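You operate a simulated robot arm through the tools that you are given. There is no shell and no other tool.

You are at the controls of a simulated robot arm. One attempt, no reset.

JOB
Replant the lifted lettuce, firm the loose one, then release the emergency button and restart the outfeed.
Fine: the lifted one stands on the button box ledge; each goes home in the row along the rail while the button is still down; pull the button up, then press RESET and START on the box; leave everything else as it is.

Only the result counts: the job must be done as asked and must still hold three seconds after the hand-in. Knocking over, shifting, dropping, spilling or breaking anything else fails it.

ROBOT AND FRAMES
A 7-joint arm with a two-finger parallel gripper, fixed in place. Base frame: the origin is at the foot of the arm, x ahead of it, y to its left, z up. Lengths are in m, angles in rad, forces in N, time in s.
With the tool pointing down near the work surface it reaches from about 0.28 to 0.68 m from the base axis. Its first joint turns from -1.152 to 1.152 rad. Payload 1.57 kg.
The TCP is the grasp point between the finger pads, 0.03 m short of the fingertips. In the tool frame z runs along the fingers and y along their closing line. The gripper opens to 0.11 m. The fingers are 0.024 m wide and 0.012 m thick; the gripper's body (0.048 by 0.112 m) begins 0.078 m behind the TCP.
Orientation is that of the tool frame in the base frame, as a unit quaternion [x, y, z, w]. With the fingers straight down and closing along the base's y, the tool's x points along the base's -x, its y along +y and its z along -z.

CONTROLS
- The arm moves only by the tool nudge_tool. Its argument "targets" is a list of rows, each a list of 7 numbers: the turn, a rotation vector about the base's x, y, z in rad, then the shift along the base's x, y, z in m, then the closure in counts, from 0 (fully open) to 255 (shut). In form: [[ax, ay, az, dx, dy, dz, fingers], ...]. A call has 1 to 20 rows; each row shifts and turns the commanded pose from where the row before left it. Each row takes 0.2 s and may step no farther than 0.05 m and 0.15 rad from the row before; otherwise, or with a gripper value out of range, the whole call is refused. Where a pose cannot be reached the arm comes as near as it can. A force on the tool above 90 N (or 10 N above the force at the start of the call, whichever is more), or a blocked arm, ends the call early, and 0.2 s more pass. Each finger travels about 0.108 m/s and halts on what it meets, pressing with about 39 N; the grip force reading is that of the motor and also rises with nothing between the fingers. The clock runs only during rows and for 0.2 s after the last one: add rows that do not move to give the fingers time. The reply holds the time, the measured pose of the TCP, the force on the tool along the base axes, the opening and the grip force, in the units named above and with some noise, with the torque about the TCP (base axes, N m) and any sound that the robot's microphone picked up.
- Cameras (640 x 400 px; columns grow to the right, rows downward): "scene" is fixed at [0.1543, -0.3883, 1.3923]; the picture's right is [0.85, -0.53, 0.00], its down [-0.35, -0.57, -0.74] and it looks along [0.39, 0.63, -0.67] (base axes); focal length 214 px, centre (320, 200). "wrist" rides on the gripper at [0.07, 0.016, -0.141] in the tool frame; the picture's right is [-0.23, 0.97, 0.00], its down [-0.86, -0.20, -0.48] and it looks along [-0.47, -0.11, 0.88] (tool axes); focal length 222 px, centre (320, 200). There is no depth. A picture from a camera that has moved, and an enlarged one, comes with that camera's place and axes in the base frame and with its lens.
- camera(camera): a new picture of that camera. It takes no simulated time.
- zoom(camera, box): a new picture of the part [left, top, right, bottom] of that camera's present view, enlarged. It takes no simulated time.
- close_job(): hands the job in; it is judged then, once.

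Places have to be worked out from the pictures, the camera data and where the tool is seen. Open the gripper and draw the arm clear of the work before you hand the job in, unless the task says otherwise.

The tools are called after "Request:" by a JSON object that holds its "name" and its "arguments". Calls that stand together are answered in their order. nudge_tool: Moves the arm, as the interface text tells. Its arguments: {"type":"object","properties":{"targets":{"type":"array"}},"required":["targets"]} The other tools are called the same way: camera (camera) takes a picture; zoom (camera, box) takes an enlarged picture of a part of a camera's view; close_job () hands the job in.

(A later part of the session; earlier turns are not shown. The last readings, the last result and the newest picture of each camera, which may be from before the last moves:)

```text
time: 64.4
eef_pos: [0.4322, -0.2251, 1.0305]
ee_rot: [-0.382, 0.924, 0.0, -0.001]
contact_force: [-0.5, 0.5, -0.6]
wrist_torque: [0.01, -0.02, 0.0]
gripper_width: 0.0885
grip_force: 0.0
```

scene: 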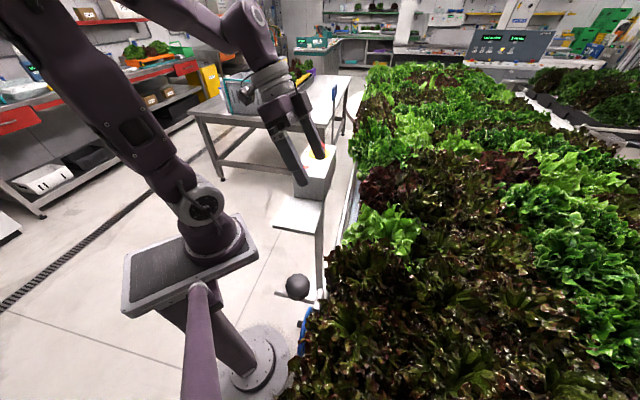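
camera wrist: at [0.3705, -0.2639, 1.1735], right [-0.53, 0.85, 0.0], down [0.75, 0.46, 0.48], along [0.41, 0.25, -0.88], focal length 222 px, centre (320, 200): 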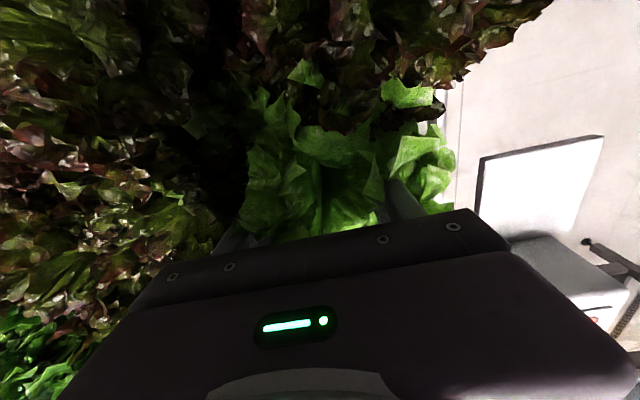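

Released with the head free. Retreating straight up to the same viewing pose as before for comparison.

Request:
{"name": "nudge_tool", "arguments": {"targets": [[0, 0, 0, 0, 0, 0.01, 50], [0, 0, 0, 0, 0, 0.02, 50], [0, 0, 0, 0, 0, 0.03, 50], [0, 0, 0, 0, 0, 0.04, 50], [0, 0, 0, -0.002, 0.001, 0.04, 0], [0, 0, 0, -0.003, 0.001, 0.04, 0], [0, 0, 0, -0.003, 0.001, 0.04, 0], [0, 0, 0, 0, 0, 0.0066, 0], [0, 0, 0, 0, 0, 0, 0]]}}

Request:
{"name": "zoom", "arguments": {"camera": "wrist", "box": [220, 30, 420, 230]}}

Request:
{"name": "zoom", "arguments": {"camera": "scene", "box": [330, 180, 450, 280]}}

```text
time: 66.4
eef_pos: [0.4242, -0.2195, 1.2603]
ee_rot: [-0.382, 0.924, -0.001, -0.001]
contact_force: [0.3, -0.1, 0.1]
wrist_torque: [0.01, -0.01, 0.03]
gripper_width: 0.1102
grip_force: 0.0
```

```text
2.00 times, centred on (320, 130) of wrist
camera zoom: at [0.3627, -0.2583, 1.402], right [-0.53, 0.85, 0.0], down [0.75, 0.46, 0.48], along [0.41, 0.25, -0.88], focal length 444 px, centre (320, 340)
```

zoom: 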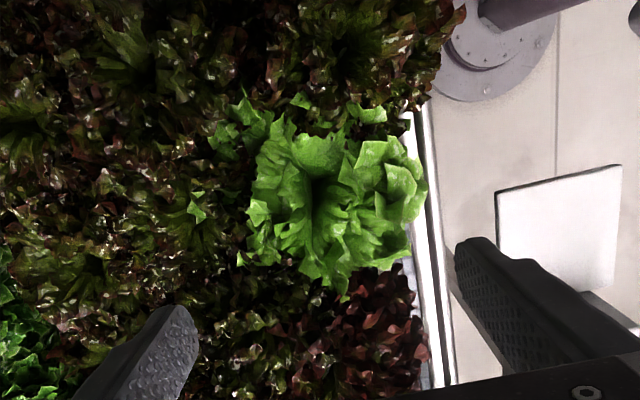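

```text
4.00 times, centred on (390, 230) of scene
camera zoom: at [0.1543, -0.3883, 1.3923], right [0.85, -0.53, 0.0], down [-0.35, -0.57, -0.74], along [0.39, 0.63, -0.67], focal length 858 px, centre (40, 80)
```

zoom: 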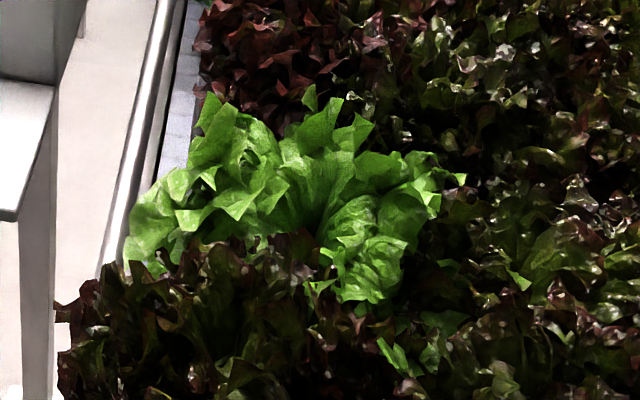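

The before/after scene views of the light-green head look almost identical (no downward travel), so it may have been seated already. I need to look harder at the other heads along the rail, especially the dark one beside the light-green.

Request:
{"name": "zoom", "arguments": {"camera": "wrist", "box": [260, 0, 420, 100]}}

Request:
{"name": "zoom", "arguments": {"camera": "scene", "box": [290, 230, 450, 350]}}

Request:
{"name": "zoom", "arguments": {"camera": "wrist", "box": [120, 0, 300, 110]}}

Request:
{"name": "camera", "arguments": {"camera": "wrist"}}

```text
4.00 times, centred on (340, 50) of wrist
camera zoom: at [0.3627, -0.2583, 1.402], right [-0.53, 0.85, 0.0], down [0.75, 0.46, 0.48], along [0.41, 0.25, -0.88], focal length 888 px, centre (240, 800)
```

zoom: 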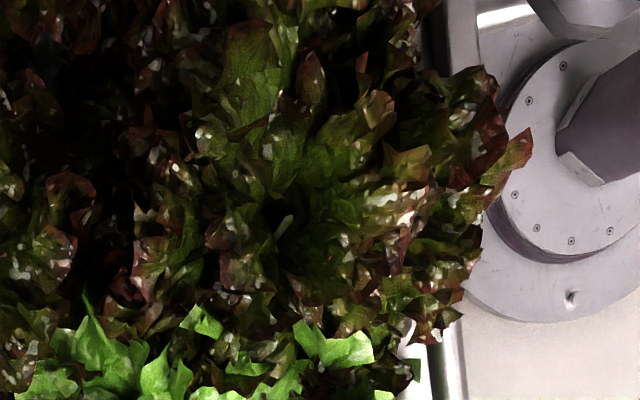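

```text
3.33 times, centred on (370, 290) of scene
camera zoom: at [0.1543, -0.3883, 1.3923], right [0.85, -0.53, 0.0], down [-0.35, -0.57, -0.74], along [0.39, 0.63, -0.67], focal length 715 px, centre (153, -100)
```

zoom: 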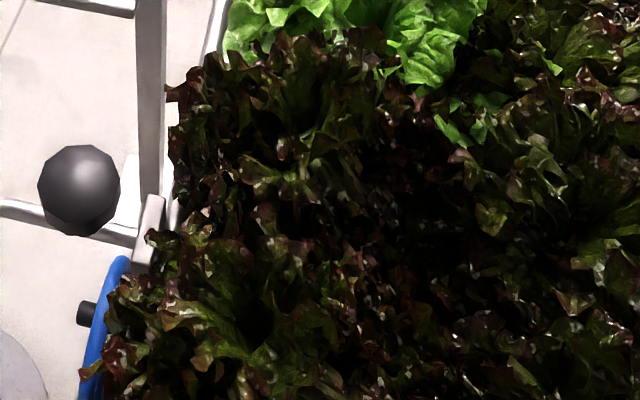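

```text
3.56 times, centred on (210, 55) of wrist
camera zoom: at [0.3627, -0.2583, 1.402], right [-0.53, 0.85, 0.0], down [0.75, 0.46, 0.48], along [0.41, 0.25, -0.88], focal length 790 px, centre (711, 716)
```

zoom: 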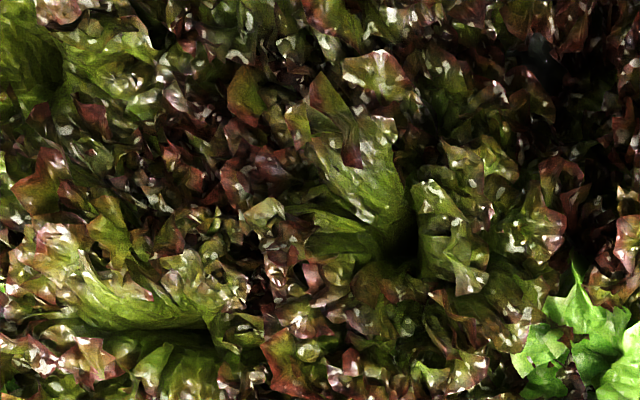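

```text
taken
camera wrist: at [0.3627, -0.2583, 1.402], right [-0.53, 0.85, 0.0], down [0.75, 0.46, 0.48], along [0.41, 0.25, -0.88], focal length 222 px, centre (320, 200)
```

wrist: 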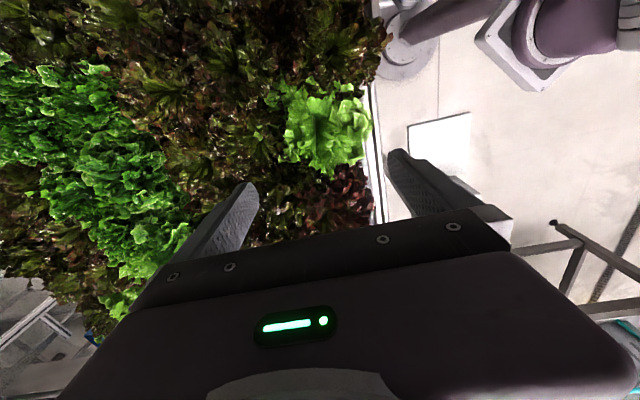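

A dark head next to the light-green (heart ≈ (0.33, −0.26), z≈1.06) leans over the rail and looks high. I'll take another vantage point to triangulate heights of the heads in the row.

Request:
{"name": "nudge_tool", "arguments": {"targets": [[0, 0, 0, -0.02, -0.02, 0, 0], [0, 0, 0, -0.02, -0.02, 0, 0], [0, 0, 0, -0.02, -0.02, 0, 0], [0, 0, 0, 0, 0, 0, 0]]}}

Request:
{"name": "camera", "arguments": {"camera": "wrist"}}

Request:
{"name": "zoom", "arguments": {"camera": "wrist", "box": [240, 30, 440, 155]}}

Request:
{"name": "zoom", "arguments": {"camera": "wrist", "box": [260, 100, 420, 240]}}

```text
time: 67.4
eef_pos: [0.3635, -0.2819, 1.2583]
ee_rot: [-0.384, 0.923, -0.001, -0.001]
contact_force: [0.0, 0.4, 0.2]
wrist_torque: [0.02, 0.0, 0.03]
gripper_width: 0.1103
grip_force: 0.1
```

```text
taken
camera wrist: at [0.3027, -0.3202, 1.4007], right [-0.53, 0.85, 0.0], down [0.75, 0.47, 0.48], along [0.41, 0.25, -0.88], focal length 222 px, centre (320, 200)
```

wrist: 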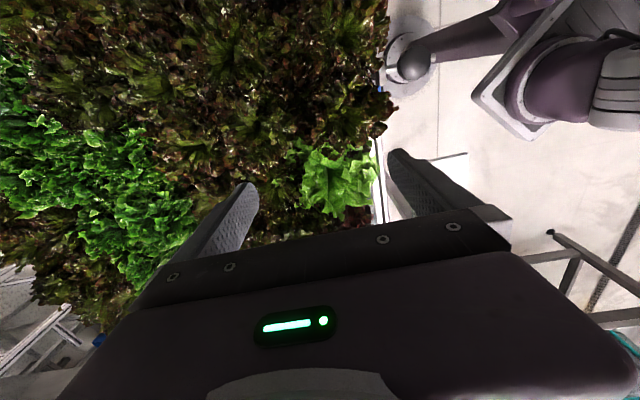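

```text
3.20 times, centred on (340, 92) of wrist
camera zoom: at [0.3027, -0.3202, 1.4007], right [-0.53, 0.85, 0.0], down [0.75, 0.47, 0.48], along [0.41, 0.25, -0.88], focal length 711 px, centre (256, 544)
```

zoom: 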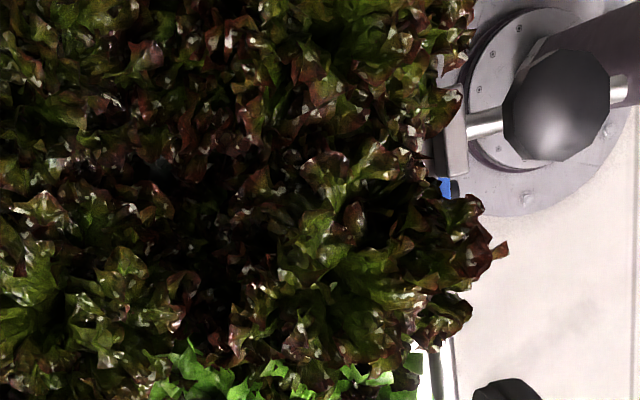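

```text
2.86 times, centred on (340, 170) of wrist
camera zoom: at [0.3027, -0.3202, 1.4007], right [-0.53, 0.85, 0.0], down [0.75, 0.47, 0.48], along [0.41, 0.25, -0.88], focal length 635 px, centre (263, 286)
```

zoom: 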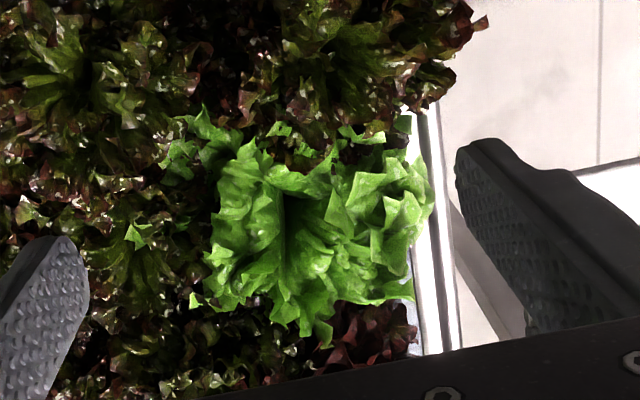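

The dense dark heads appear to be a tight decorative stand; the functional pockets along the rail (pitch ≈0.157) hold the light-green, the red, and the replanted one. I'll repeat the very first scene zooms to compare the light-green head exactly before/after.

Request:
{"name": "zoom", "arguments": {"camera": "scene", "box": [330, 160, 442, 230]}}

Request:
{"name": "zoom", "arguments": {"camera": "scene", "box": [240, 120, 440, 245]}}

Request:
{"name": "zoom", "arguments": {"camera": "scene", "box": [240, 220, 480, 370]}}

```text
5.71 times, centred on (386, 195) of scene
camera zoom: at [0.1543, -0.3883, 1.3923], right [0.85, -0.53, 0.0], down [-0.35, -0.57, -0.74], along [0.39, 0.63, -0.67], focal length 1226 px, centre (-57, 229)
```

zoom: 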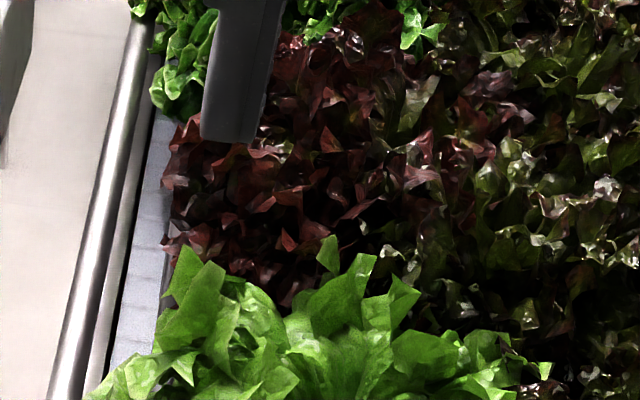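

```text
3.20 times, centred on (340, 182) of scene
camera zoom: at [0.1543, -0.3883, 1.3923], right [0.85, -0.53, 0.0], down [-0.35, -0.57, -0.74], along [0.39, 0.63, -0.67], focal length 686 px, centre (256, 256)
```

zoom: 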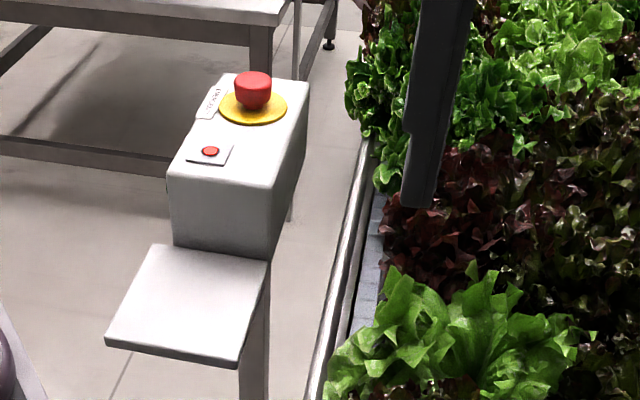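

```text
2.67 times, centred on (360, 295) of scene
camera zoom: at [0.1543, -0.3883, 1.3923], right [0.85, -0.53, 0.0], down [-0.35, -0.57, -0.74], along [0.39, 0.63, -0.67], focal length 572 px, centre (213, -53)
```

zoom: 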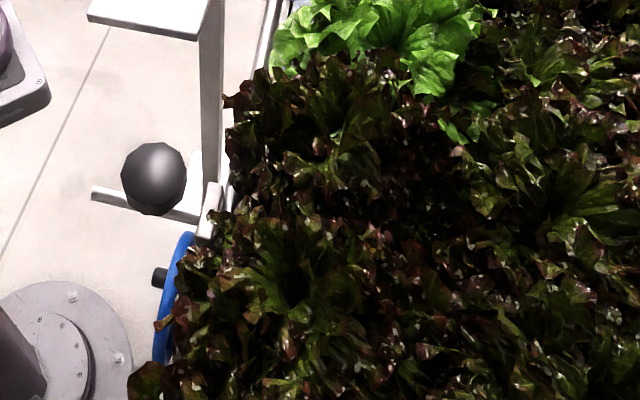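

The light-green head is essentially unchanged (≈2 mm), so it was likely seated already. Now I'll inspect the red head from directly above.

Request:
{"name": "nudge_tool", "arguments": {"targets": [[0, 0, 0, 0.025, 0.025, 0, 0], [0, 0, 0, 0.025, 0.025, 0, 0], [0, 0, 0, 0.025, 0.025, 0, 0], [0, 0, 0, 0.025, 0.025, -0.01, 0], [0, 0, 0, 0.025, 0.025, -0.01, 0], [0, 0, 0, 0.025, 0.025, -0.01, 0], [0, 0, 0, 0, 0, 0, 0]]}}

Request:
{"name": "camera", "arguments": {"camera": "wrist"}}

Request:
{"name": "zoom", "arguments": {"camera": "wrist", "box": [220, 30, 420, 230]}}

Request:
{"name": "zoom", "arguments": {"camera": "wrist", "box": [260, 60, 380, 135]}}

```text
time: 69.0
eef_pos: [0.5156, -0.1316, 1.2251]
ee_rot: [-0.383, 0.924, 0.0, -0.001]
contact_force: [0.1, 0.4, -0.2]
wrist_torque: [0.01, -0.02, -0.01]
gripper_width: 0.1099
grip_force: 0.1
```

```text
taken
camera wrist: at [0.454, -0.1704, 1.3676], right [-0.53, 0.85, 0.0], down [0.75, 0.46, 0.48], along [0.41, 0.25, -0.88], focal length 222 px, centre (320, 200)
```

wrist: 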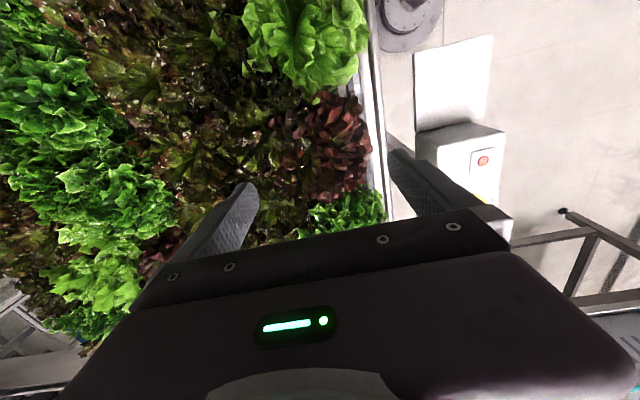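

```text
2.00 times, centred on (320, 130) of wrist
camera zoom: at [0.454, -0.1704, 1.3676], right [-0.53, 0.85, 0.0], down [0.75, 0.46, 0.48], along [0.41, 0.25, -0.88], focal length 444 px, centre (320, 340)
```

zoom: 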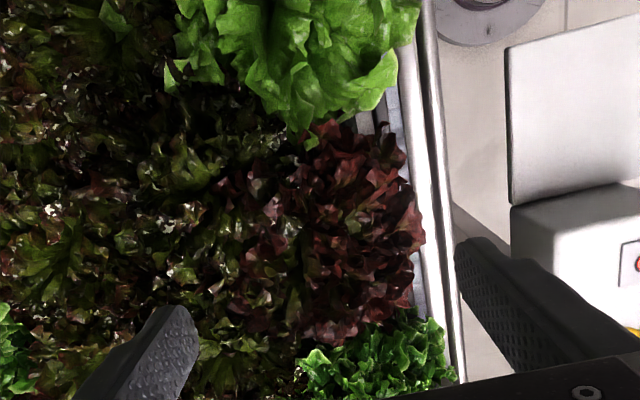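

```text
5.33 times, centred on (320, 98) of wrist
camera zoom: at [0.454, -0.1704, 1.3676], right [-0.53, 0.85, 0.0], down [0.75, 0.46, 0.48], along [0.41, 0.25, -0.88], focal length 1185 px, centre (320, 747)
```

zoom: 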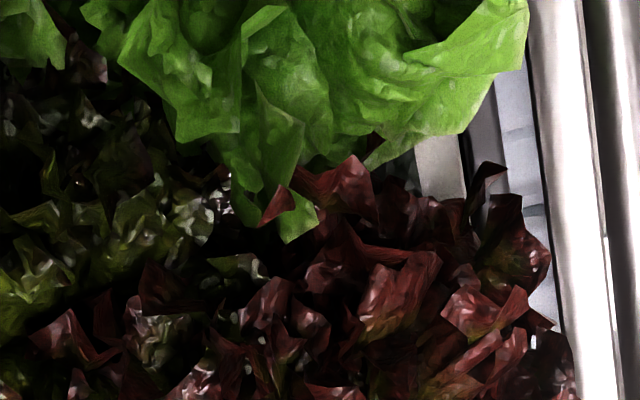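

Red's outer leaves reach well over the raft edge, which could mean it is raised. I'll take a low oblique view from over the aisle looking squarely at the row (light-green, red, replanted) above the rail.

Request:
{"name": "nudge_tool", "arguments": {"targets": [[0, 0, -0.1338, -0.0233, 0.0273, 0, 0], [0, 0, -0.1338, -0.0233, 0.0273, 0, 0], [0, 0, -0.1338, -0.0233, 0.0273, 0, 0], [0, 0, -0.1338, -0.0233, 0.0273, 0, 0], [0, 0, -0.1338, -0.0233, 0.0273, 0, 0], [0, 0, -0.1338, -0.0233, 0.0273, 0, 0], [0, 0, -0.1338, -0.0233, 0.0273, 0, 0], [0, 0, -0.1338, -0.0233, 0.0273, 0, 0], [0, 0, -0.1338, -0.0233, 0.0273, 0, 0], [0, 0, -0.1338, -0.0233, 0.0273, 0, 0]]}}

Request:
{"name": "nudge_tool", "arguments": {"targets": [[-0.0926, -0.0926, 0, 0, 0, -0.01, 0], [-0.0926, -0.0926, 0, 0, 0, -0.01, 0], [-0.0926, -0.0926, 0, 0, 0, -0.01, 0], [-0.0926, -0.0926, 0, 0, 0, -0.02, 0], [-0.0926, -0.0926, 0, 0, 0, -0.02, 0], [-0.0926, -0.0926, 0, 0, 0, -0.02, 0]]}}

Request:
{"name": "camera", "arguments": {"camera": "wrist"}}

```text
time: 71.2
eef_pos: [0.28, 0.138, 1.2279]
ee_rot: [0.273, 0.962, -0.001, -0.001]
contact_force: [-0.8, 0.3, -0.2]
wrist_torque: [0.01, 0.03, 0.03]
gripper_width: 0.1102
grip_force: 0.1
```

```text
time: 72.6
eef_pos: [0.28, 0.1392, 1.1398]
ee_rot: [0.251, 0.889, -0.186, 0.335]
contact_force: [-0.2, -0.4, -0.2]
wrist_torque: [0.02, 0.0, 0.0]
gripper_width: 0.1098
grip_force: 0.1
```

```text
taken
camera wrist: at [0.1735, 0.2455, 1.189], right [0.7, 0.71, 0.0], down [0.2, -0.2, 0.96], along [0.68, -0.68, -0.28], focal length 222 px, centre (320, 200)
```

wrist: 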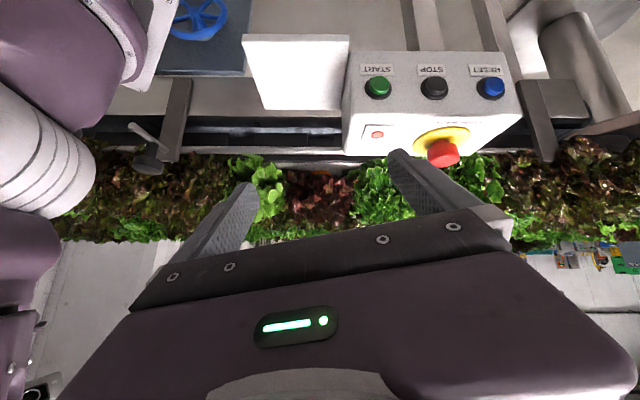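

Request:
{"name": "zoom", "arguments": {"camera": "wrist", "box": [220, 140, 420, 250]}}

Request:
{"name": "zoom", "arguments": {"camera": "wrist", "box": [210, 145, 310, 225]}}

Request:
{"name": "zoom", "arguments": {"camera": "wrist", "box": [275, 145, 355, 215]}}

Request:
{"name": "zoom", "arguments": {"camera": "wrist", "box": [80, 110, 260, 250]}}

```text
3.20 times, centred on (320, 195) of wrist
camera zoom: at [0.1735, 0.2455, 1.189], right [0.7, 0.71, 0.0], down [0.2, -0.2, 0.96], along [0.68, -0.68, -0.28], focal length 711 px, centre (320, 216)
```

zoom: 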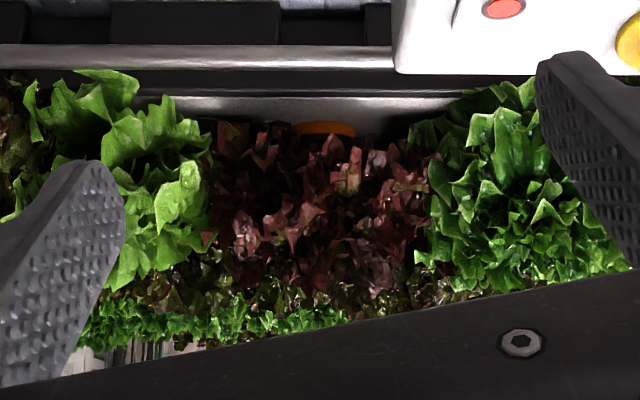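

```text
5.00 times, centred on (260, 185) of wrist
camera zoom: at [0.1735, 0.2455, 1.189], right [0.7, 0.71, 0.0], down [0.2, -0.2, 0.96], along [0.68, -0.68, -0.28], focal length 1111 px, centre (620, 275)
```

zoom: 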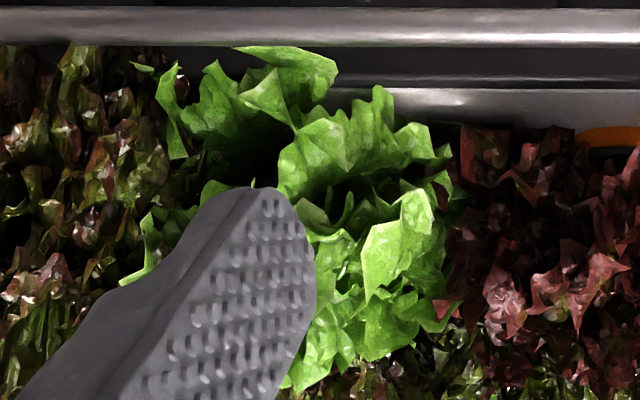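

```text
5.71 times, centred on (315, 180) of wrist
camera zoom: at [0.1735, 0.2455, 1.189], right [0.7, 0.71, 0.0], down [0.2, -0.2, 0.96], along [0.68, -0.68, -0.28], focal length 1269 px, centre (349, 314)
```

zoom: 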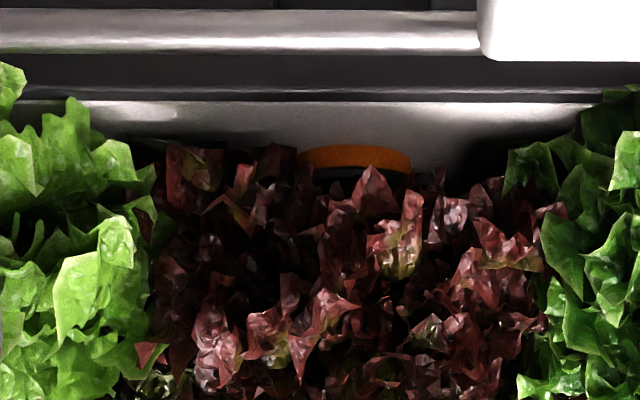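

```text
2.86 times, centred on (170, 180) of wrist
camera zoom: at [0.1735, 0.2455, 1.189], right [0.7, 0.71, 0.0], down [0.2, -0.2, 0.96], along [0.68, -0.68, -0.28], focal length 635 px, centre (749, 257)
```

zoom: 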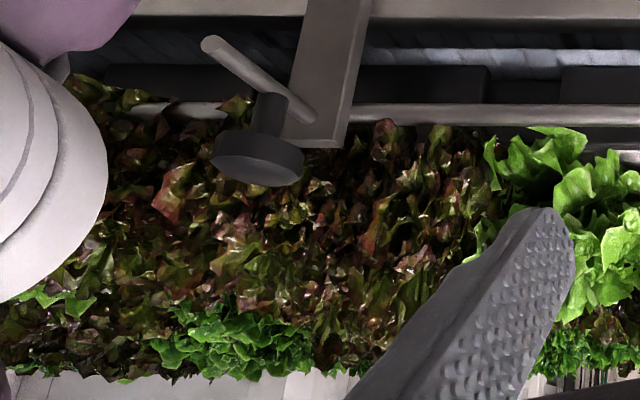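

Found it: the red head shows its orange collar band exposed above the raft (band at z≈0.970–0.981, so raised ≈16 mm), while the light-green and the replanted one show none. Red (axis ≈ e1 0.30 → (0.5416, −0.1167)) is the loose one. Untilting and moving above it.

Request:
{"name": "nudge_tool", "arguments": {"targets": [[0.0926, 0.0926, 0, 0, 0, 0.02, 0], [0.0926, 0.0926, 0, 0, 0, 0.02, 0], [0.0926, 0.0926, 0, 0, 0, 0.02, 0], [0.0926, 0.0926, 0, 0, 0, 0.01, 0], [0.0926, 0.0926, 0, 0, 0, 0.01, 0], [0.0926, 0.0926, 0, 0, 0, 0.01, 0]]}}

Request:
{"name": "nudge_tool", "arguments": {"targets": [[0, 0, 0.1338, 0.0262, -0.0256, -0.003, 0], [0, 0, 0.1338, 0.0262, -0.0256, -0.003, 0], [0, 0, 0.1338, 0.0262, -0.0256, -0.003, 0], [0, 0, 0.1338, 0.0262, -0.0256, -0.003, 0], [0, 0, 0.1338, 0.0262, -0.0256, -0.003, 0], [0, 0, 0.1338, 0.0262, -0.0256, -0.003, 0], [0, 0, 0.1338, 0.0262, -0.0256, -0.003, 0], [0, 0, 0.1338, 0.0262, -0.0256, -0.003, 0], [0, 0, 0.1338, 0.0262, -0.0256, -0.003, 0], [0, 0, 0.1338, 0.0262, -0.0256, -0.003, 0], [0, 0, 0, 0, 0, 0, 0]]}}

Request:
{"name": "camera", "arguments": {"camera": "wrist"}}

Request:
{"name": "zoom", "arguments": {"camera": "wrist", "box": [220, 30, 420, 230]}}

Request:
{"name": "zoom", "arguments": {"camera": "scene", "box": [340, 140, 440, 220]}}

```text
time: 74.0
eef_pos: [0.2795, 0.1404, 1.2292]
ee_rot: [0.272, 0.962, 0.001, -0.001]
contact_force: [0.8, 0.8, -0.7]
wrist_torque: [0.02, -0.01, -0.01]
gripper_width: 0.1102
grip_force: 0.0
```

```text
time: 76.4
eef_pos: [0.542, -0.1168, 1.1985]
ee_rot: [-0.383, 0.924, 0.0, -0.001]
contact_force: [-0.4, -0.6, -0.3]
wrist_torque: [0.01, 0.0, 0.01]
gripper_width: 0.11
grip_force: 0.1
```

```text
taken
camera wrist: at [0.4811, -0.1548, 1.3407], right [-0.53, 0.85, 0.0], down [0.74, 0.47, 0.48], along [0.41, 0.25, -0.88], focal length 222 px, centre (320, 200)
```

wrist: 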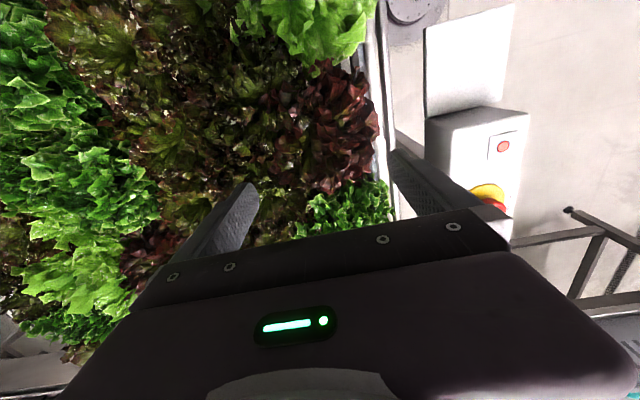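

```text
2.00 times, centred on (320, 130) of wrist
camera zoom: at [0.4811, -0.1548, 1.3407], right [-0.53, 0.85, 0.0], down [0.74, 0.47, 0.48], along [0.41, 0.25, -0.88], focal length 444 px, centre (320, 340)
```

zoom: 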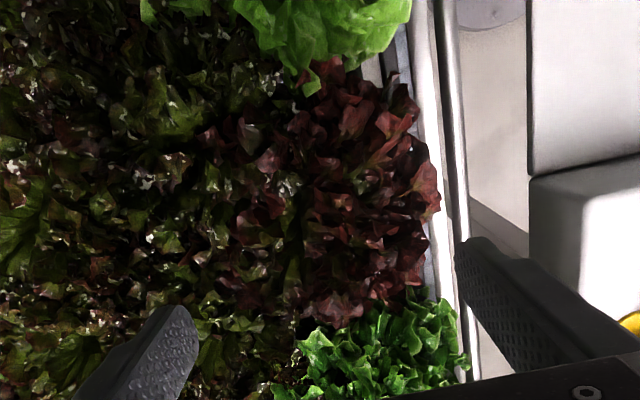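

```text
5.00 times, centred on (390, 180) of scene
camera zoom: at [0.1543, -0.3883, 1.3923], right [0.85, -0.53, 0.0], down [-0.35, -0.57, -0.74], along [0.39, 0.63, -0.67], focal length 1072 px, centre (-30, 300)
```

zoom: 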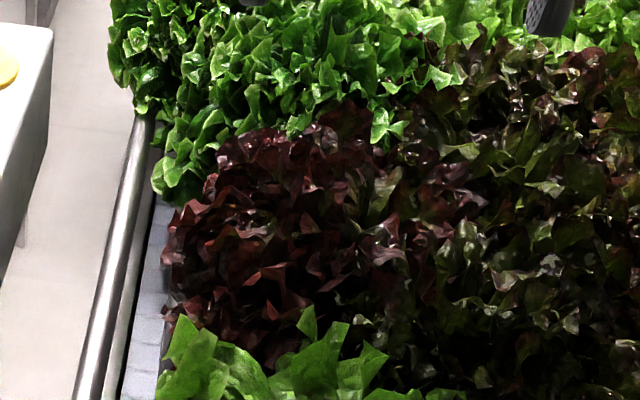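

Red's span is centred under the TCP axis. Descending around it in stages.

Request:
{"name": "nudge_tool", "arguments": {"targets": [[0, 0, 0, 0, 0, -0.03, 0], [0, 0, 0, 0, 0, -0.03, 0], [0, 0, 0, 0, 0, -0.02, 0], [0, 0, 0, 0, 0, 0, 0]]}}

Request:
{"name": "nudge_tool", "arguments": {"targets": [[0, 0, 0, 0, 0, -0.01, 0], [0, 0, 0, 0, 0, -0.01, 0], [0, 0, 0, 0, 0, -0.01, 0]]}}

Request:
{"name": "nudge_tool", "arguments": {"targets": [[0, 0, 0, 0, 0, -0.01, 0], [0, 0, 0, 0, 0, -0.01, 0], [0, 0, 0, 0, 0, 0, 0]]}}

```text
time: 77.4
eef_pos: [0.5423, -0.1147, 1.1175]
ee_rot: [-0.383, 0.924, 0.0, -0.001]
contact_force: [0.3, 0.4, -0.1]
wrist_torque: [0.01, 0.0, 0.01]
gripper_width: 0.1103
grip_force: 0.0
```

```text
time: 78.2
eef_pos: [0.5417, -0.1154, 1.0881]
ee_rot: [-0.383, 0.924, -0.001, -0.001]
contact_force: [0.2, -0.4, 0.3]
wrist_torque: [-0.01, 0.03, -0.01]
gripper_width: 0.1098
grip_force: 0.1
```

```text
time: 79.0
eef_pos: [0.5425, -0.1151, 1.0669]
ee_rot: [-0.383, 0.924, 0.0, -0.002]
contact_force: [-0.4, -0.3, 0.5]
wrist_torque: [0.0, 0.04, 0.0]
gripper_width: 0.11
grip_force: 0.0
```

Request:
{"name": "nudge_tool", "arguments": {"targets": [[0, 0, 0, 0, 0, -0.01, 0], [0, 0, 0, 0, 0, -0.012, 0], [0, 0, 0, 0, 0, 0, 0]]}}

Request:
{"name": "nudge_tool", "arguments": {"targets": [[0, 0, 0, 0, 0, 0, 50], [0, 0, 0, 0, 0, 0, 75], [0, 0, 0, 0, 0, 0, 75]]}}

Request:
{"name": "nudge_tool", "arguments": {"targets": [[0, 0, 0, 0, 0, 0, 90], [0, 0, 0, 0, 0, 0, 90]]}}

```text
time: 79.8
eef_pos: [0.5428, -0.1161, 1.0455]
ee_rot: [-0.383, 0.924, 0.0, -0.001]
contact_force: [-1.0, 0.6, -0.4]
wrist_torque: [-0.01, 0.02, -0.02]
gripper_width: 0.11
grip_force: 0.1
```

```text
time: 80.6
eef_pos: [0.5435, -0.1163, 1.0458]
ee_rot: [-0.383, 0.924, 0.0, -0.001]
contact_force: [0.1, -0.3, -0.3]
wrist_torque: [-0.01, -0.02, 0.05]
gripper_width: 0.0777
grip_force: 0.1
```

```text
time: 81.2
eef_pos: [0.5432, -0.1158, 1.0461]
ee_rot: [-0.383, 0.924, 0.0, -0.001]
contact_force: [0.0, 0.2, 0.1]
wrist_torque: [0.0, 0.01, -0.03]
gripper_width: 0.0714
grip_force: 0.2
```

No contact at 0.071 m; closing further.

Request:
{"name": "nudge_tool", "arguments": {"targets": [[0, 0, 0, 0, 0, 0, 98], [0, 0, 0, 0, 0, 0, 98]]}}

Request:
{"name": "nudge_tool", "arguments": {"targets": [[0, 0, 0, 0, 0, 0, 106], [0, 0, 0, 0, 0, 0, 106]]}}

```text
time: 81.8
eef_pos: [0.5431, -0.1159, 1.0467]
ee_rot: [-0.383, 0.924, -0.001, -0.001]
contact_force: [-1.3, 0.6, 1.2]
wrist_torque: [0.05, 0.04, -0.01]
gripper_width: 0.0684
grip_force: 0.2
```

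```text
time: 82.4
eef_pos: [0.5419, -0.116, 1.0474]
ee_rot: [-0.383, 0.924, 0.0, 0.0]
contact_force: [-0.8, 1.0, 0.4]
wrist_torque: [0.04, 0.07, -0.03]
gripper_width: 0.0668
grip_force: 38.3
```

Gripped at 0.0668 m, well centred. Now pressing down in 3 mm steps while watching force.

Request:
{"name": "nudge_tool", "arguments": {"targets": [[0, 0, 0, 0, 0, 0, 130], [0, 0, 0, 0, 0, -0.003, 130], [0, 0, 0, 0, 0, 0, 130]]}}

Request:
{"name": "nudge_tool", "arguments": {"targets": [[0, 0, 0, 0, 0, -0.003, 130], [0, 0, 0, 0, 0, 0, 130]]}}

```text
time: 83.2
eef_pos: [0.5432, -0.1164, 1.0461]
ee_rot: [-0.383, 0.924, -0.003, 0.002]
contact_force: [2.9, 0.2, 36.8]
wrist_torque: [0.27, 0.33, 0.03]
gripper_width: 0.0669
grip_force: 38.6
```

```text
time: 83.8
eef_pos: [0.5432, -0.1157, 1.0406]
ee_rot: [-0.383, 0.924, -0.002, 0.001]
contact_force: [7.8, -5.0, 37.0]
wrist_torque: [0.19, 0.11, 0.01]
gripper_width: 0.0671
grip_force: 39.2
```

Force is at the 37 N plateau again; I need to see whether the red head is moving or the grip is slipping. Taking reference zooms around a further step.

Request:
{"name": "zoom", "arguments": {"camera": "wrist", "box": [180, 0, 460, 220]}}

Request:
{"name": "nudge_tool", "arguments": {"targets": [[0, 0, 0, 0, 0, -0.003, 130], [0, 0, 0, 0, 0, 0, 130]]}}

Request:
{"name": "zoom", "arguments": {"camera": "wrist", "box": [180, 0, 460, 220]}}

```text
1.82 times, centred on (320, 110) of wrist
camera zoom: at [0.4814, -0.1544, 1.1827], right [-0.53, 0.85, 0.0], down [0.74, 0.47, 0.48], along [0.41, 0.25, -0.88], focal length 404 px, centre (320, 364)
```

zoom: 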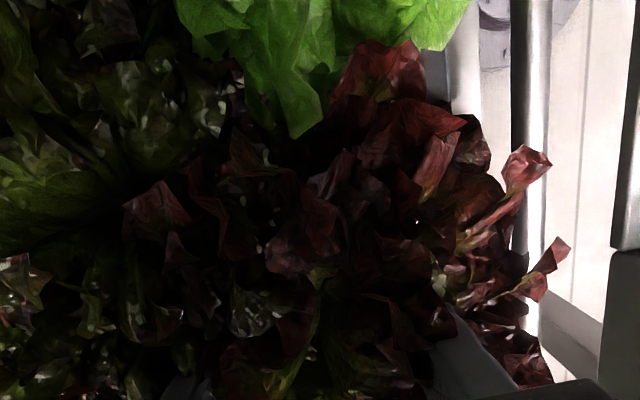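

```text
time: 84.4
eef_pos: [0.5424, -0.1146, 1.0365]
ee_rot: [-0.383, 0.924, -0.001, 0.0]
contact_force: [4.9, -8.3, 34.6]
wrist_torque: [-0.03, 0.14, 0.04]
gripper_width: 0.0669
grip_force: 39.0
```

```text
1.82 times, centred on (320, 110) of wrist
camera zoom: at [0.4814, -0.1541, 1.1788], right [-0.53, 0.85, 0.0], down [0.75, 0.47, 0.48], along [0.41, 0.25, -0.88], focal length 404 px, centre (320, 364)
```

zoom: 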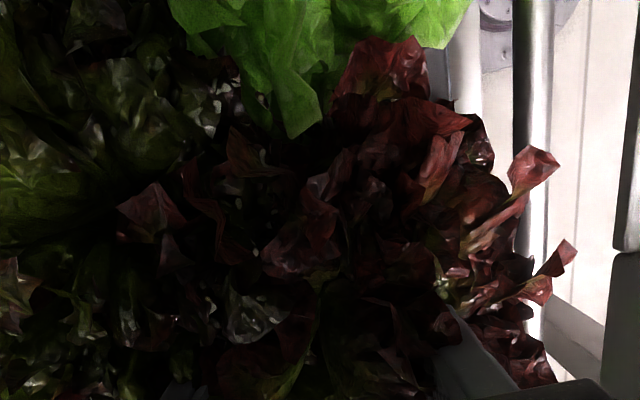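

Red's features shift exactly as a static object would, so the grip is slipping and red is not yet sinking; a ~9 N side force toward −e2 indicates its plug is bearing on one side of the hole. I'll unload, shift inward, and re-press.

Request:
{"name": "nudge_tool", "arguments": {"targets": [[0, 0, 0, 0, 0, 0.002, 130], [0, 0, 0, 0, 0, 0, 130]]}}

Request:
{"name": "nudge_tool", "arguments": {"targets": [[0, 0, 0, 0.0014, -0.0014, 0, 130], [0, 0, 0, 0, 0, 0, 130]]}}

```text
time: 85.0
eef_pos: [0.5417, -0.1138, 1.0386]
ee_rot: [-0.382, 0.924, 0.001, -0.003]
contact_force: [3.0, -3.6, -1.2]
wrist_torque: [-0.29, -0.26, 0.03]
gripper_width: 0.0668
grip_force: 39.3
```

```text
time: 85.6
eef_pos: [0.5428, -0.1181, 1.0384]
ee_rot: [-0.383, 0.924, 0.0, -0.001]
contact_force: [-1.2, 1.2, -0.1]
wrist_torque: [0.07, 0.12, 0.02]
gripper_width: 0.0665
grip_force: 39.4
```

Side force nearly zero now. Pressing again.

Request:
{"name": "nudge_tool", "arguments": {"targets": [[0, 0, 0, 0, 0, -0.002, 130], [0, 0, 0, 0, 0, 0, 130]]}}

Request:
{"name": "nudge_tool", "arguments": {"targets": [[0, 0, 0, 0, 0, -0.002, 130], [0, 0, 0, 0, 0, 0, 130]]}}

Request:
{"name": "zoom", "arguments": {"camera": "wrist", "box": [180, 0, 460, 220]}}

```text
time: 86.2
eef_pos: [0.5426, -0.1168, 1.037]
ee_rot: [-0.383, 0.924, 0.0, -0.001]
contact_force: [-0.1, -0.4, -0.4]
wrist_torque: [-0.01, 0.0, 0.0]
gripper_width: 0.0668
grip_force: 38.9
```

```text
time: 86.8
eef_pos: [0.5433, -0.1164, 1.0364]
ee_rot: [-0.384, 0.923, -0.001, 0.001]
contact_force: [-4.8, 4.9, 31.1]
wrist_torque: [0.47, 1.03, -0.07]
gripper_width: 0.0671
grip_force: 39.5
```

```text
1.82 times, centred on (320, 110) of wrist
camera zoom: at [0.4813, -0.1549, 1.1787], right [-0.53, 0.85, 0.0], down [0.74, 0.47, 0.48], along [0.41, 0.25, -0.88], focal length 404 px, centre (320, 364)
```

zoom: 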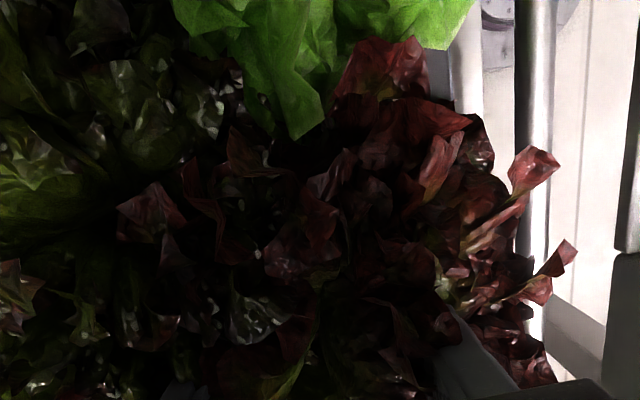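

The torque shows the reaction is ~24 mm toward −x of the axis: the orange collar ring is catching the rim on that side. I'll unload, shift +x ~1.5 mm, and press again.

Request:
{"name": "nudge_tool", "arguments": {"targets": [[0, 0, 0, 0, 0, 0.0025, 130], [0, 0, 0, 0.0015, -0.0005, 0, 130], [0, 0, 0, 0, 0, -0.0015, 130], [0, 0, 0, 0, 0, -0.001, 130], [0, 0, 0, 0, 0, 0, 130]]}}

Request:
{"name": "nudge_tool", "arguments": {"targets": [[0, 0, 0, 0, 0, 0, 130]]}}

```text
time: 88.0
eef_pos: [0.5427, -0.1146, 1.0363]
ee_rot: [-0.383, 0.924, 0.0, -0.001]
contact_force: [-22.6, 15.6, 48.3]
wrist_torque: [0.96, 1.11, -0.03]
gripper_width: 0.0672
grip_force: 39.3
```

```text
time: 88.4
eef_pos: [0.5446, -0.1162, 1.0356]
ee_rot: [-0.383, 0.924, 0.0, -0.001]
contact_force: [-20.9, 16.9, 51.0]
wrist_torque: [0.98, 1.14, -0.07]
gripper_width: 0.0669
grip_force: 38.5
```

The side force flipped sign, so the plug is laterally close to centred but the collar still sits on the rim. Rather than forcing it through the grip, I'll release and press from above with closed fingers so it can self-align.

Request:
{"name": "nudge_tool", "arguments": {"targets": [[0, 0, 0, 0, 0, 0.0015, 130], [0, 0, 0, -0.001, 0.0007, 0.001, 130], [0, 0, 0, 0, 0, 0, 130]]}}

```text
time: 89.2
eef_pos: [0.5435, -0.1164, 1.0359]
ee_rot: [-0.383, 0.924, -0.001, -0.002]
contact_force: [-3.2, 4.1, -0.8]
wrist_torque: [0.3, 0.28, -0.03]
gripper_width: 0.067
grip_force: 39.0
```

Request:
{"name": "nudge_tool", "arguments": {"targets": [[0, 0, 0, -0.0005, 0.0005, 0, 130], [0, 0, 0, 0, 0, 0, 100], [0, 0, 0, 0, 0, 0, 80], [0, 0, 0, 0, 0, 0, 55], [0, 0, 0, 0, 0, 0, 50]]}}

Request:
{"name": "nudge_tool", "arguments": {"targets": [[0, 0, 0, 0, 0, 0.01, 50], [0, 0, 0, 0, 0, 0.02, 50], [0, 0, 0, 0, 0, 0.03, 50], [0, 0, 0, 0, 0, 0.04, 50], [0, 0, 0, 0, 0, 0.02, 50], [0, 0, 0, 0, 0, 0, 255], [0, 0, 0, 0, 0, 0, 255], [0, 0, 0, 0, 0, 0, 255]]}}

Request:
{"name": "zoom", "arguments": {"camera": "wrist", "box": [180, 0, 460, 220]}}

Request:
{"name": "zoom", "arguments": {"camera": "scene", "box": [340, 140, 440, 220]}}

```text
time: 90.4
eef_pos: [0.5425, -0.1146, 1.0365]
ee_rot: [-0.382, 0.924, -0.001, -0.001]
contact_force: [-0.1, -0.4, -0.3]
wrist_torque: [0.03, 0.01, 0.0]
gripper_width: 0.0884
grip_force: 0.1
```

```text
time: 92.2
eef_pos: [0.5438, -0.1153, 1.1596]
ee_rot: [-0.383, 0.924, 0.0, -0.001]
contact_force: [0.6, 0.3, -0.2]
wrist_torque: [-0.02, 0.01, 0.01]
gripper_width: 0.0
grip_force: 21.7
```

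```text
1.82 times, centred on (320, 110) of wrist
camera zoom: at [0.4838, -0.154, 1.3007], right [-0.53, 0.85, 0.0], down [0.75, 0.46, 0.48], along [0.41, 0.25, -0.88], focal length 404 px, centre (320, 364)
```

zoom: 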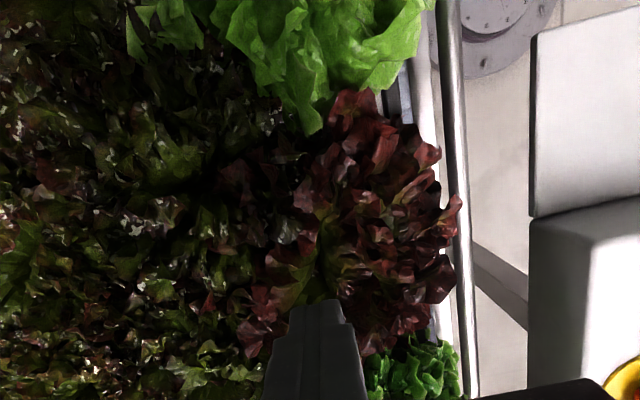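

```text
5.00 times, centred on (390, 180) of scene
camera zoom: at [0.1543, -0.3883, 1.3923], right [0.85, -0.53, 0.0], down [-0.35, -0.57, -0.74], along [0.39, 0.63, -0.67], focal length 1072 px, centre (-30, 300)
```

zoom: 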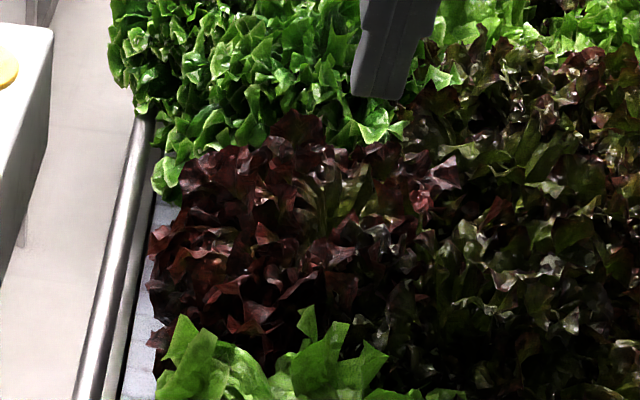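

Red now looks different—lower and with its heart visible—so it may already have settled. I'll press gently from above with closed fingers at its heart to make sure.

Request:
{"name": "nudge_tool", "arguments": {"targets": [[0, 0, 0, -0.001, -0.001, -0.02, 255], [0, 0, 0, 0, 0, -0.02, 255], [0, 0, 0, 0, 0, -0.01, 255], [0, 0, 0, 0, 0, 0, 255]]}}

Request:
{"name": "nudge_tool", "arguments": {"targets": [[0, 0, 0, 0, 0, -0.005, 255], [0, 0, 0, 0, 0, -0.005, 255], [0, 0, 0, 0, 0, 0, 255]]}}

Request:
{"name": "nudge_tool", "arguments": {"targets": [[0, 0, 0, 0, 0, -0.005, 255], [0, 0, 0, 0, 0, -0.005, 255], [0, 0, 0, 0, 0, 0, 255]]}}

```text
time: 93.2
eef_pos: [0.5423, -0.1176, 1.1089]
ee_rot: [-0.383, 0.924, 0.0, 0.0]
contact_force: [0.5, -0.9, -0.2]
wrist_torque: [-0.01, -0.01, 0.0]
gripper_width: 0.0
grip_force: 22.0
```

```text
time: 94.0
eef_pos: [0.5425, -0.1168, 1.0967]
ee_rot: [-0.384, 0.923, -0.001, 0.0]
contact_force: [-1.0, 1.0, 5.9]
wrist_torque: [0.05, 0.01, -0.01]
gripper_width: 0.0
grip_force: 20.9
```

```text
time: 94.6
eef_pos: [0.5428, -0.1171, 1.0982]
ee_rot: [-0.384, 0.923, -0.007, 0.006]
contact_force: [-7.1, 1.6, 22.1]
wrist_torque: [-0.03, 0.43, -0.08]
gripper_width: 0.0001
grip_force: 21.2
stopped in row 2: the force on the tool passed its limit at 104 N (the readings are from after the stop); the commanded pose is now the measured one
```

Contact at tip height ≈1.068 with a hard stop (spiked to the force limit), so it's bearing solidly. I'll lift off and recheck the collar band from the low oblique view.

Request:
{"name": "nudge_tool", "arguments": {"targets": [[0, 0, 0, 0, 0, 0.01, 255], [0, 0, 0, 0, 0, 0.03, 255], [0, 0, 0, 0, 0, 0.04, 255], [0, 0, 0, -0.02, 0.02, 0.03, 255], [0, 0, -0.1338, -0.0262, 0.0256, 0.003, 0], [0, 0, -0.1338, -0.0262, 0.0256, 0.003, 0], [0, 0, -0.1338, -0.0262, 0.0256, 0.003, 0], [0, 0, -0.1338, -0.0262, 0.0256, 0.003, 0], [0, 0, -0.1338, -0.0262, 0.0256, 0.003, 0], [0, 0, -0.1338, -0.0262, 0.0256, 0.003, 0], [0, 0, -0.1338, -0.0262, 0.0256, 0.003, 0], [0, 0, -0.1338, -0.0262, 0.0256, 0.003, 0], [0, 0, -0.1338, -0.0262, 0.0256, 0.0, 0], [0, 0, -0.1338, -0.006, 0.006, 0.0, 0]]}}

Request:
{"name": "nudge_tool", "arguments": {"targets": [[-0.0926, -0.0926, 0, 0, 0, -0.01, 0], [-0.0926, -0.0926, 0, 0, 0, -0.01, 0], [-0.0926, -0.0926, 0, 0, 0, -0.01, 0], [-0.0926, -0.0926, 0, 0, 0, -0.02, 0], [-0.0926, -0.0926, 0, 0, 0, -0.02, 0], [-0.0926, -0.0926, 0, 0, 0, -0.02, 0]]}}

Request:
{"name": "camera", "arguments": {"camera": "wrist"}}

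Request:
{"name": "zoom", "arguments": {"camera": "wrist", "box": [220, 140, 420, 250]}}

Request:
{"name": "zoom", "arguments": {"camera": "wrist", "box": [275, 145, 355, 215]}}

```text
time: 97.6
eef_pos: [0.2814, 0.1404, 1.2315]
ee_rot: [0.274, 0.962, -0.008, -0.001]
contact_force: [0.6, 0.4, -0.6]
wrist_torque: [0.02, 0.02, -0.01]
gripper_width: 0.1102
grip_force: 0.1
```

```text
time: 99.0
eef_pos: [0.2829, 0.1404, 1.1381]
ee_rot: [0.254, 0.886, -0.194, 0.335]
contact_force: [-0.1, 0.3, 0.8]
wrist_torque: [0.0, 0.02, 0.03]
gripper_width: 0.11
grip_force: 0.1
```

```text
taken
camera wrist: at [0.1764, 0.2468, 1.1877], right [0.71, 0.7, -0.01], down [0.2, -0.19, 0.96], along [0.67, -0.69, -0.27], focal length 222 px, centre (320, 200)
```

wrist: 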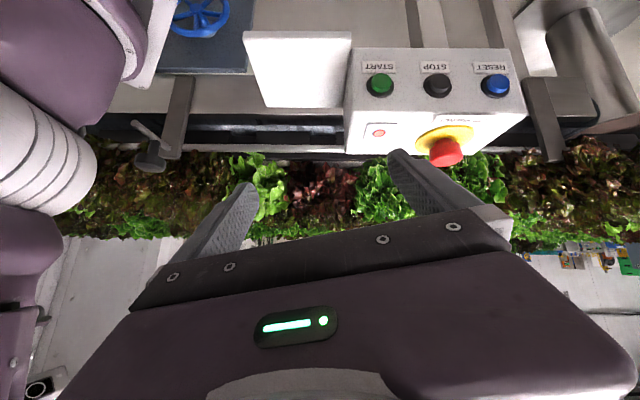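

```text
3.20 times, centred on (320, 195) of wrist
camera zoom: at [0.1764, 0.2468, 1.1877], right [0.71, 0.7, -0.01], down [0.2, -0.19, 0.96], along [0.67, -0.69, -0.27], focal length 711 px, centre (320, 216)
```

zoom: 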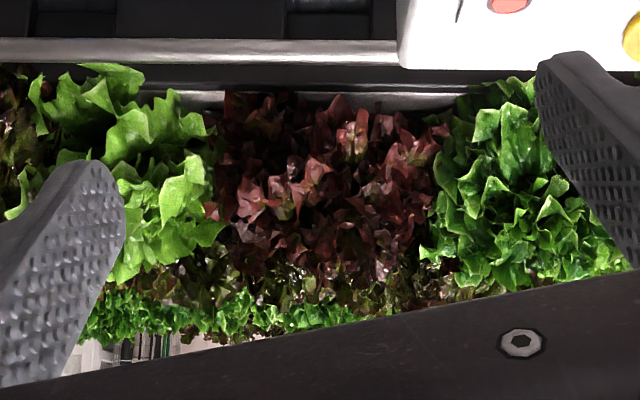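

```text
5.71 times, centred on (315, 180) of wrist
camera zoom: at [0.1764, 0.2468, 1.1877], right [0.71, 0.7, -0.01], down [0.2, -0.19, 0.96], along [0.67, -0.69, -0.27], focal length 1269 px, centre (349, 314)
```

zoom: 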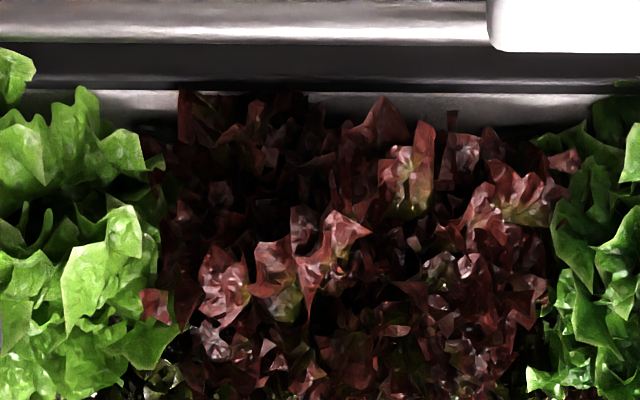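

Red's leaf fringe has dropped ~16 mm relative to the rail and the orange band is no longer visible: it's seated. Checking the replanted green one's base for any exposed band.

Request:
{"name": "zoom", "arguments": {"camera": "wrist", "box": [350, 145, 420, 195]}}

Request:
{"name": "zoom", "arguments": {"camera": "wrist", "box": [220, 140, 290, 200]}}

Request:
{"name": "camera", "arguments": {"camera": "scene"}}

```text
8.00 times, centred on (385, 170) of wrist
camera zoom: at [0.1764, 0.2468, 1.1877], right [0.71, 0.7, -0.01], down [0.2, -0.19, 0.96], along [0.67, -0.69, -0.27], focal length 1777 px, centre (-200, 440)
```

zoom: 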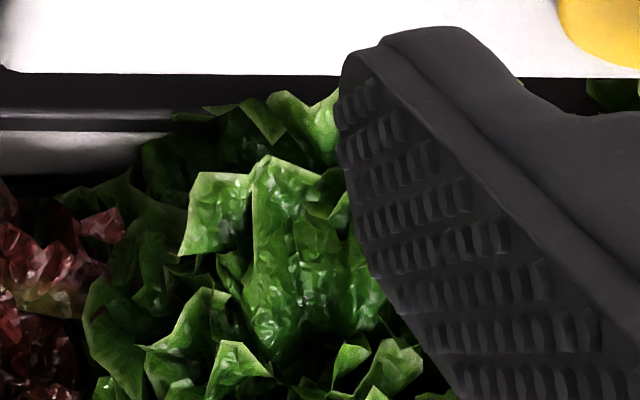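

```text
6.67 times, centred on (255, 170) of wrist
camera zoom: at [0.1764, 0.2468, 1.1877], right [0.71, 0.7, -0.01], down [0.2, -0.19, 0.96], along [0.67, -0.69, -0.27], focal length 1481 px, centre (753, 400)
```

zoom: 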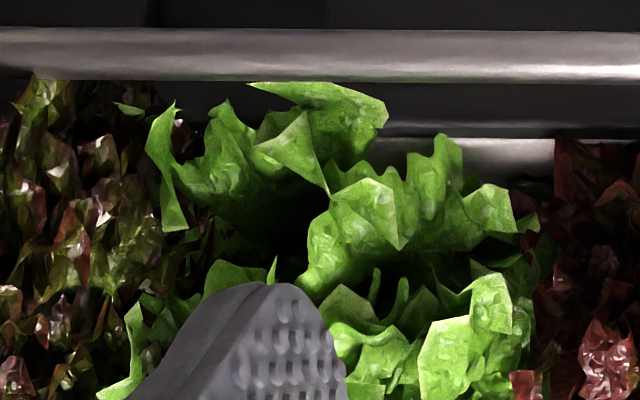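

```text
taken
```

scene: 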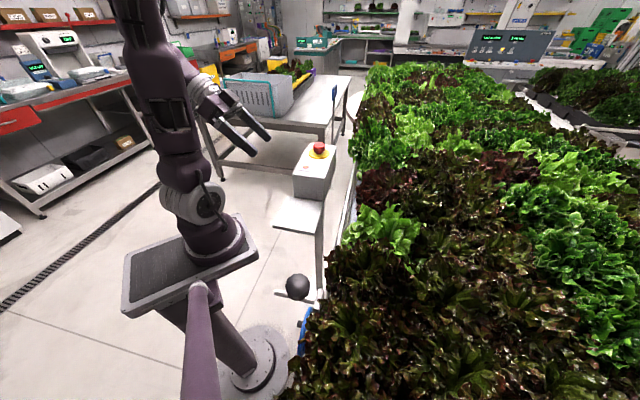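

Everything along the row now looks flush. To be sure the replanted one is fully home, I'll probe its crown top the same way (red's seated crown top read ≈1.068 m). Untilting and moving over it, with the small residual tilt corrected.

Request:
{"name": "nudge_tool", "arguments": {"targets": [[0.0926, 0.0926, 0, 0, 0, 0.02, 0], [0.0926, 0.0926, 0, 0, 0, 0.02, 0], [0.0926, 0.0926, 0, 0, 0, 0.02, 0], [0.0926, 0.0926, 0, 0, 0, 0.01, 0], [0.0926, 0.0926, 0, 0, 0, 0.01, 0], [0.0926, 0.0926, 0, 0, 0, 0.01, 0], [0.0148, -0.0063, 0, 0, 0, 0, 0]]}}

Request:
{"name": "nudge_tool", "arguments": {"targets": [[0, 0, 0.1338, 0.03, -0.013, -0.004, 255], [0, 0, 0.1338, 0.03, -0.013, -0.004, 255], [0, 0, 0.1338, 0.03, -0.013, -0.004, 255], [0, 0, 0.1338, 0.03, -0.013, -0.004, 255], [0, 0, 0.1338, 0.03, -0.013, -0.006, 255], [0, 0, 0.1338, 0.03, -0.013, -0.006, 255], [0, 0, 0.1338, 0.03, -0.013, -0.006, 255], [0, 0, 0.1338, 0.03, -0.013, -0.006, 255], [0, 0, 0.1338, 0.03, -0.013, -0.006, 255], [0, 0, 0.1338, 0.03, -0.013, -0.008, 255], [0, 0, 0, 0.03, -0.007, -0.02, 255], [0, 0, 0, 0, 0, 0, 255]]}}

Request:
{"name": "camera", "arguments": {"camera": "wrist"}}

```text
time: 100.6
eef_pos: [0.2827, 0.138, 1.2305]
ee_rot: [0.273, 0.962, 0.0, 0.0]
contact_force: [0.9, 0.0, -0.3]
wrist_torque: [-0.01, 0.02, 0.0]
gripper_width: 0.1101
grip_force: 0.0
```

```text
time: 103.2
eef_pos: [0.6125, 0.0023, 1.1553]
ee_rot: [-0.384, 0.923, 0.0, -0.001]
contact_force: [-0.3, 1.1, -0.3]
wrist_torque: [0.02, 0.0, -0.01]
gripper_width: 0.0
grip_force: 21.6
```

```text
taken
camera wrist: at [0.5515, -0.0365, 1.2965], right [-0.53, 0.85, 0.0], down [0.74, 0.46, 0.48], along [0.41, 0.25, -0.88], focal length 222 px, centre (320, 200)
```

wrist: 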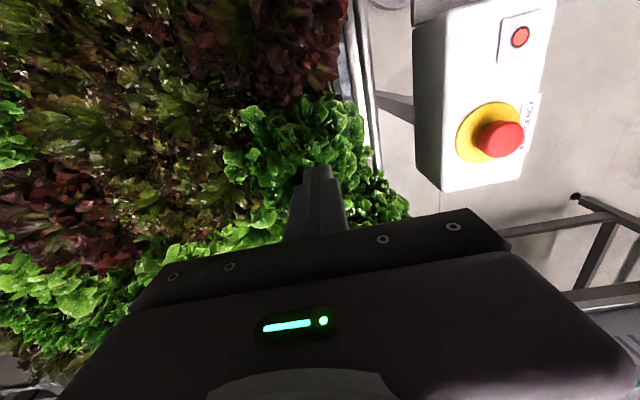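

Moving over the replanted lettuce's axis and descending slowly to touch its crown.

Request:
{"name": "nudge_tool", "arguments": {"targets": [[0, 0, 0, 0.014, -0.0026, -0.014, 255], [0, 0, 0, 0.014, -0.0026, -0.014, 255], [0, 0, 0, 0.013, -0.0024, -0.013, 255], [0, 0, 0, 0, 0, 0, 255]]}}

Request:
{"name": "nudge_tool", "arguments": {"targets": [[0, 0, 0, 0, 0, -0.003, 255], [0, 0, 0, 0, 0, -0.003, 255], [0, 0, 0, 0, 0, 0, 255]]}}

```text
time: 104.2
eef_pos: [0.6512, -0.0066, 1.1128]
ee_rot: [-0.382, 0.924, 0.0, 0.001]
contact_force: [0.1, 0.9, -0.4]
wrist_torque: [0.01, -0.02, 0.03]
gripper_width: 0.0002
grip_force: 21.5
```

```text
time: 105.0
eef_pos: [0.6527, -0.007, 1.1081]
ee_rot: [-0.383, 0.924, 0.0, 0.0]
contact_force: [-0.1, 0.8, 0.5]
wrist_torque: [-0.02, 0.01, -0.03]
gripper_width: 0.0
grip_force: 21.5
```

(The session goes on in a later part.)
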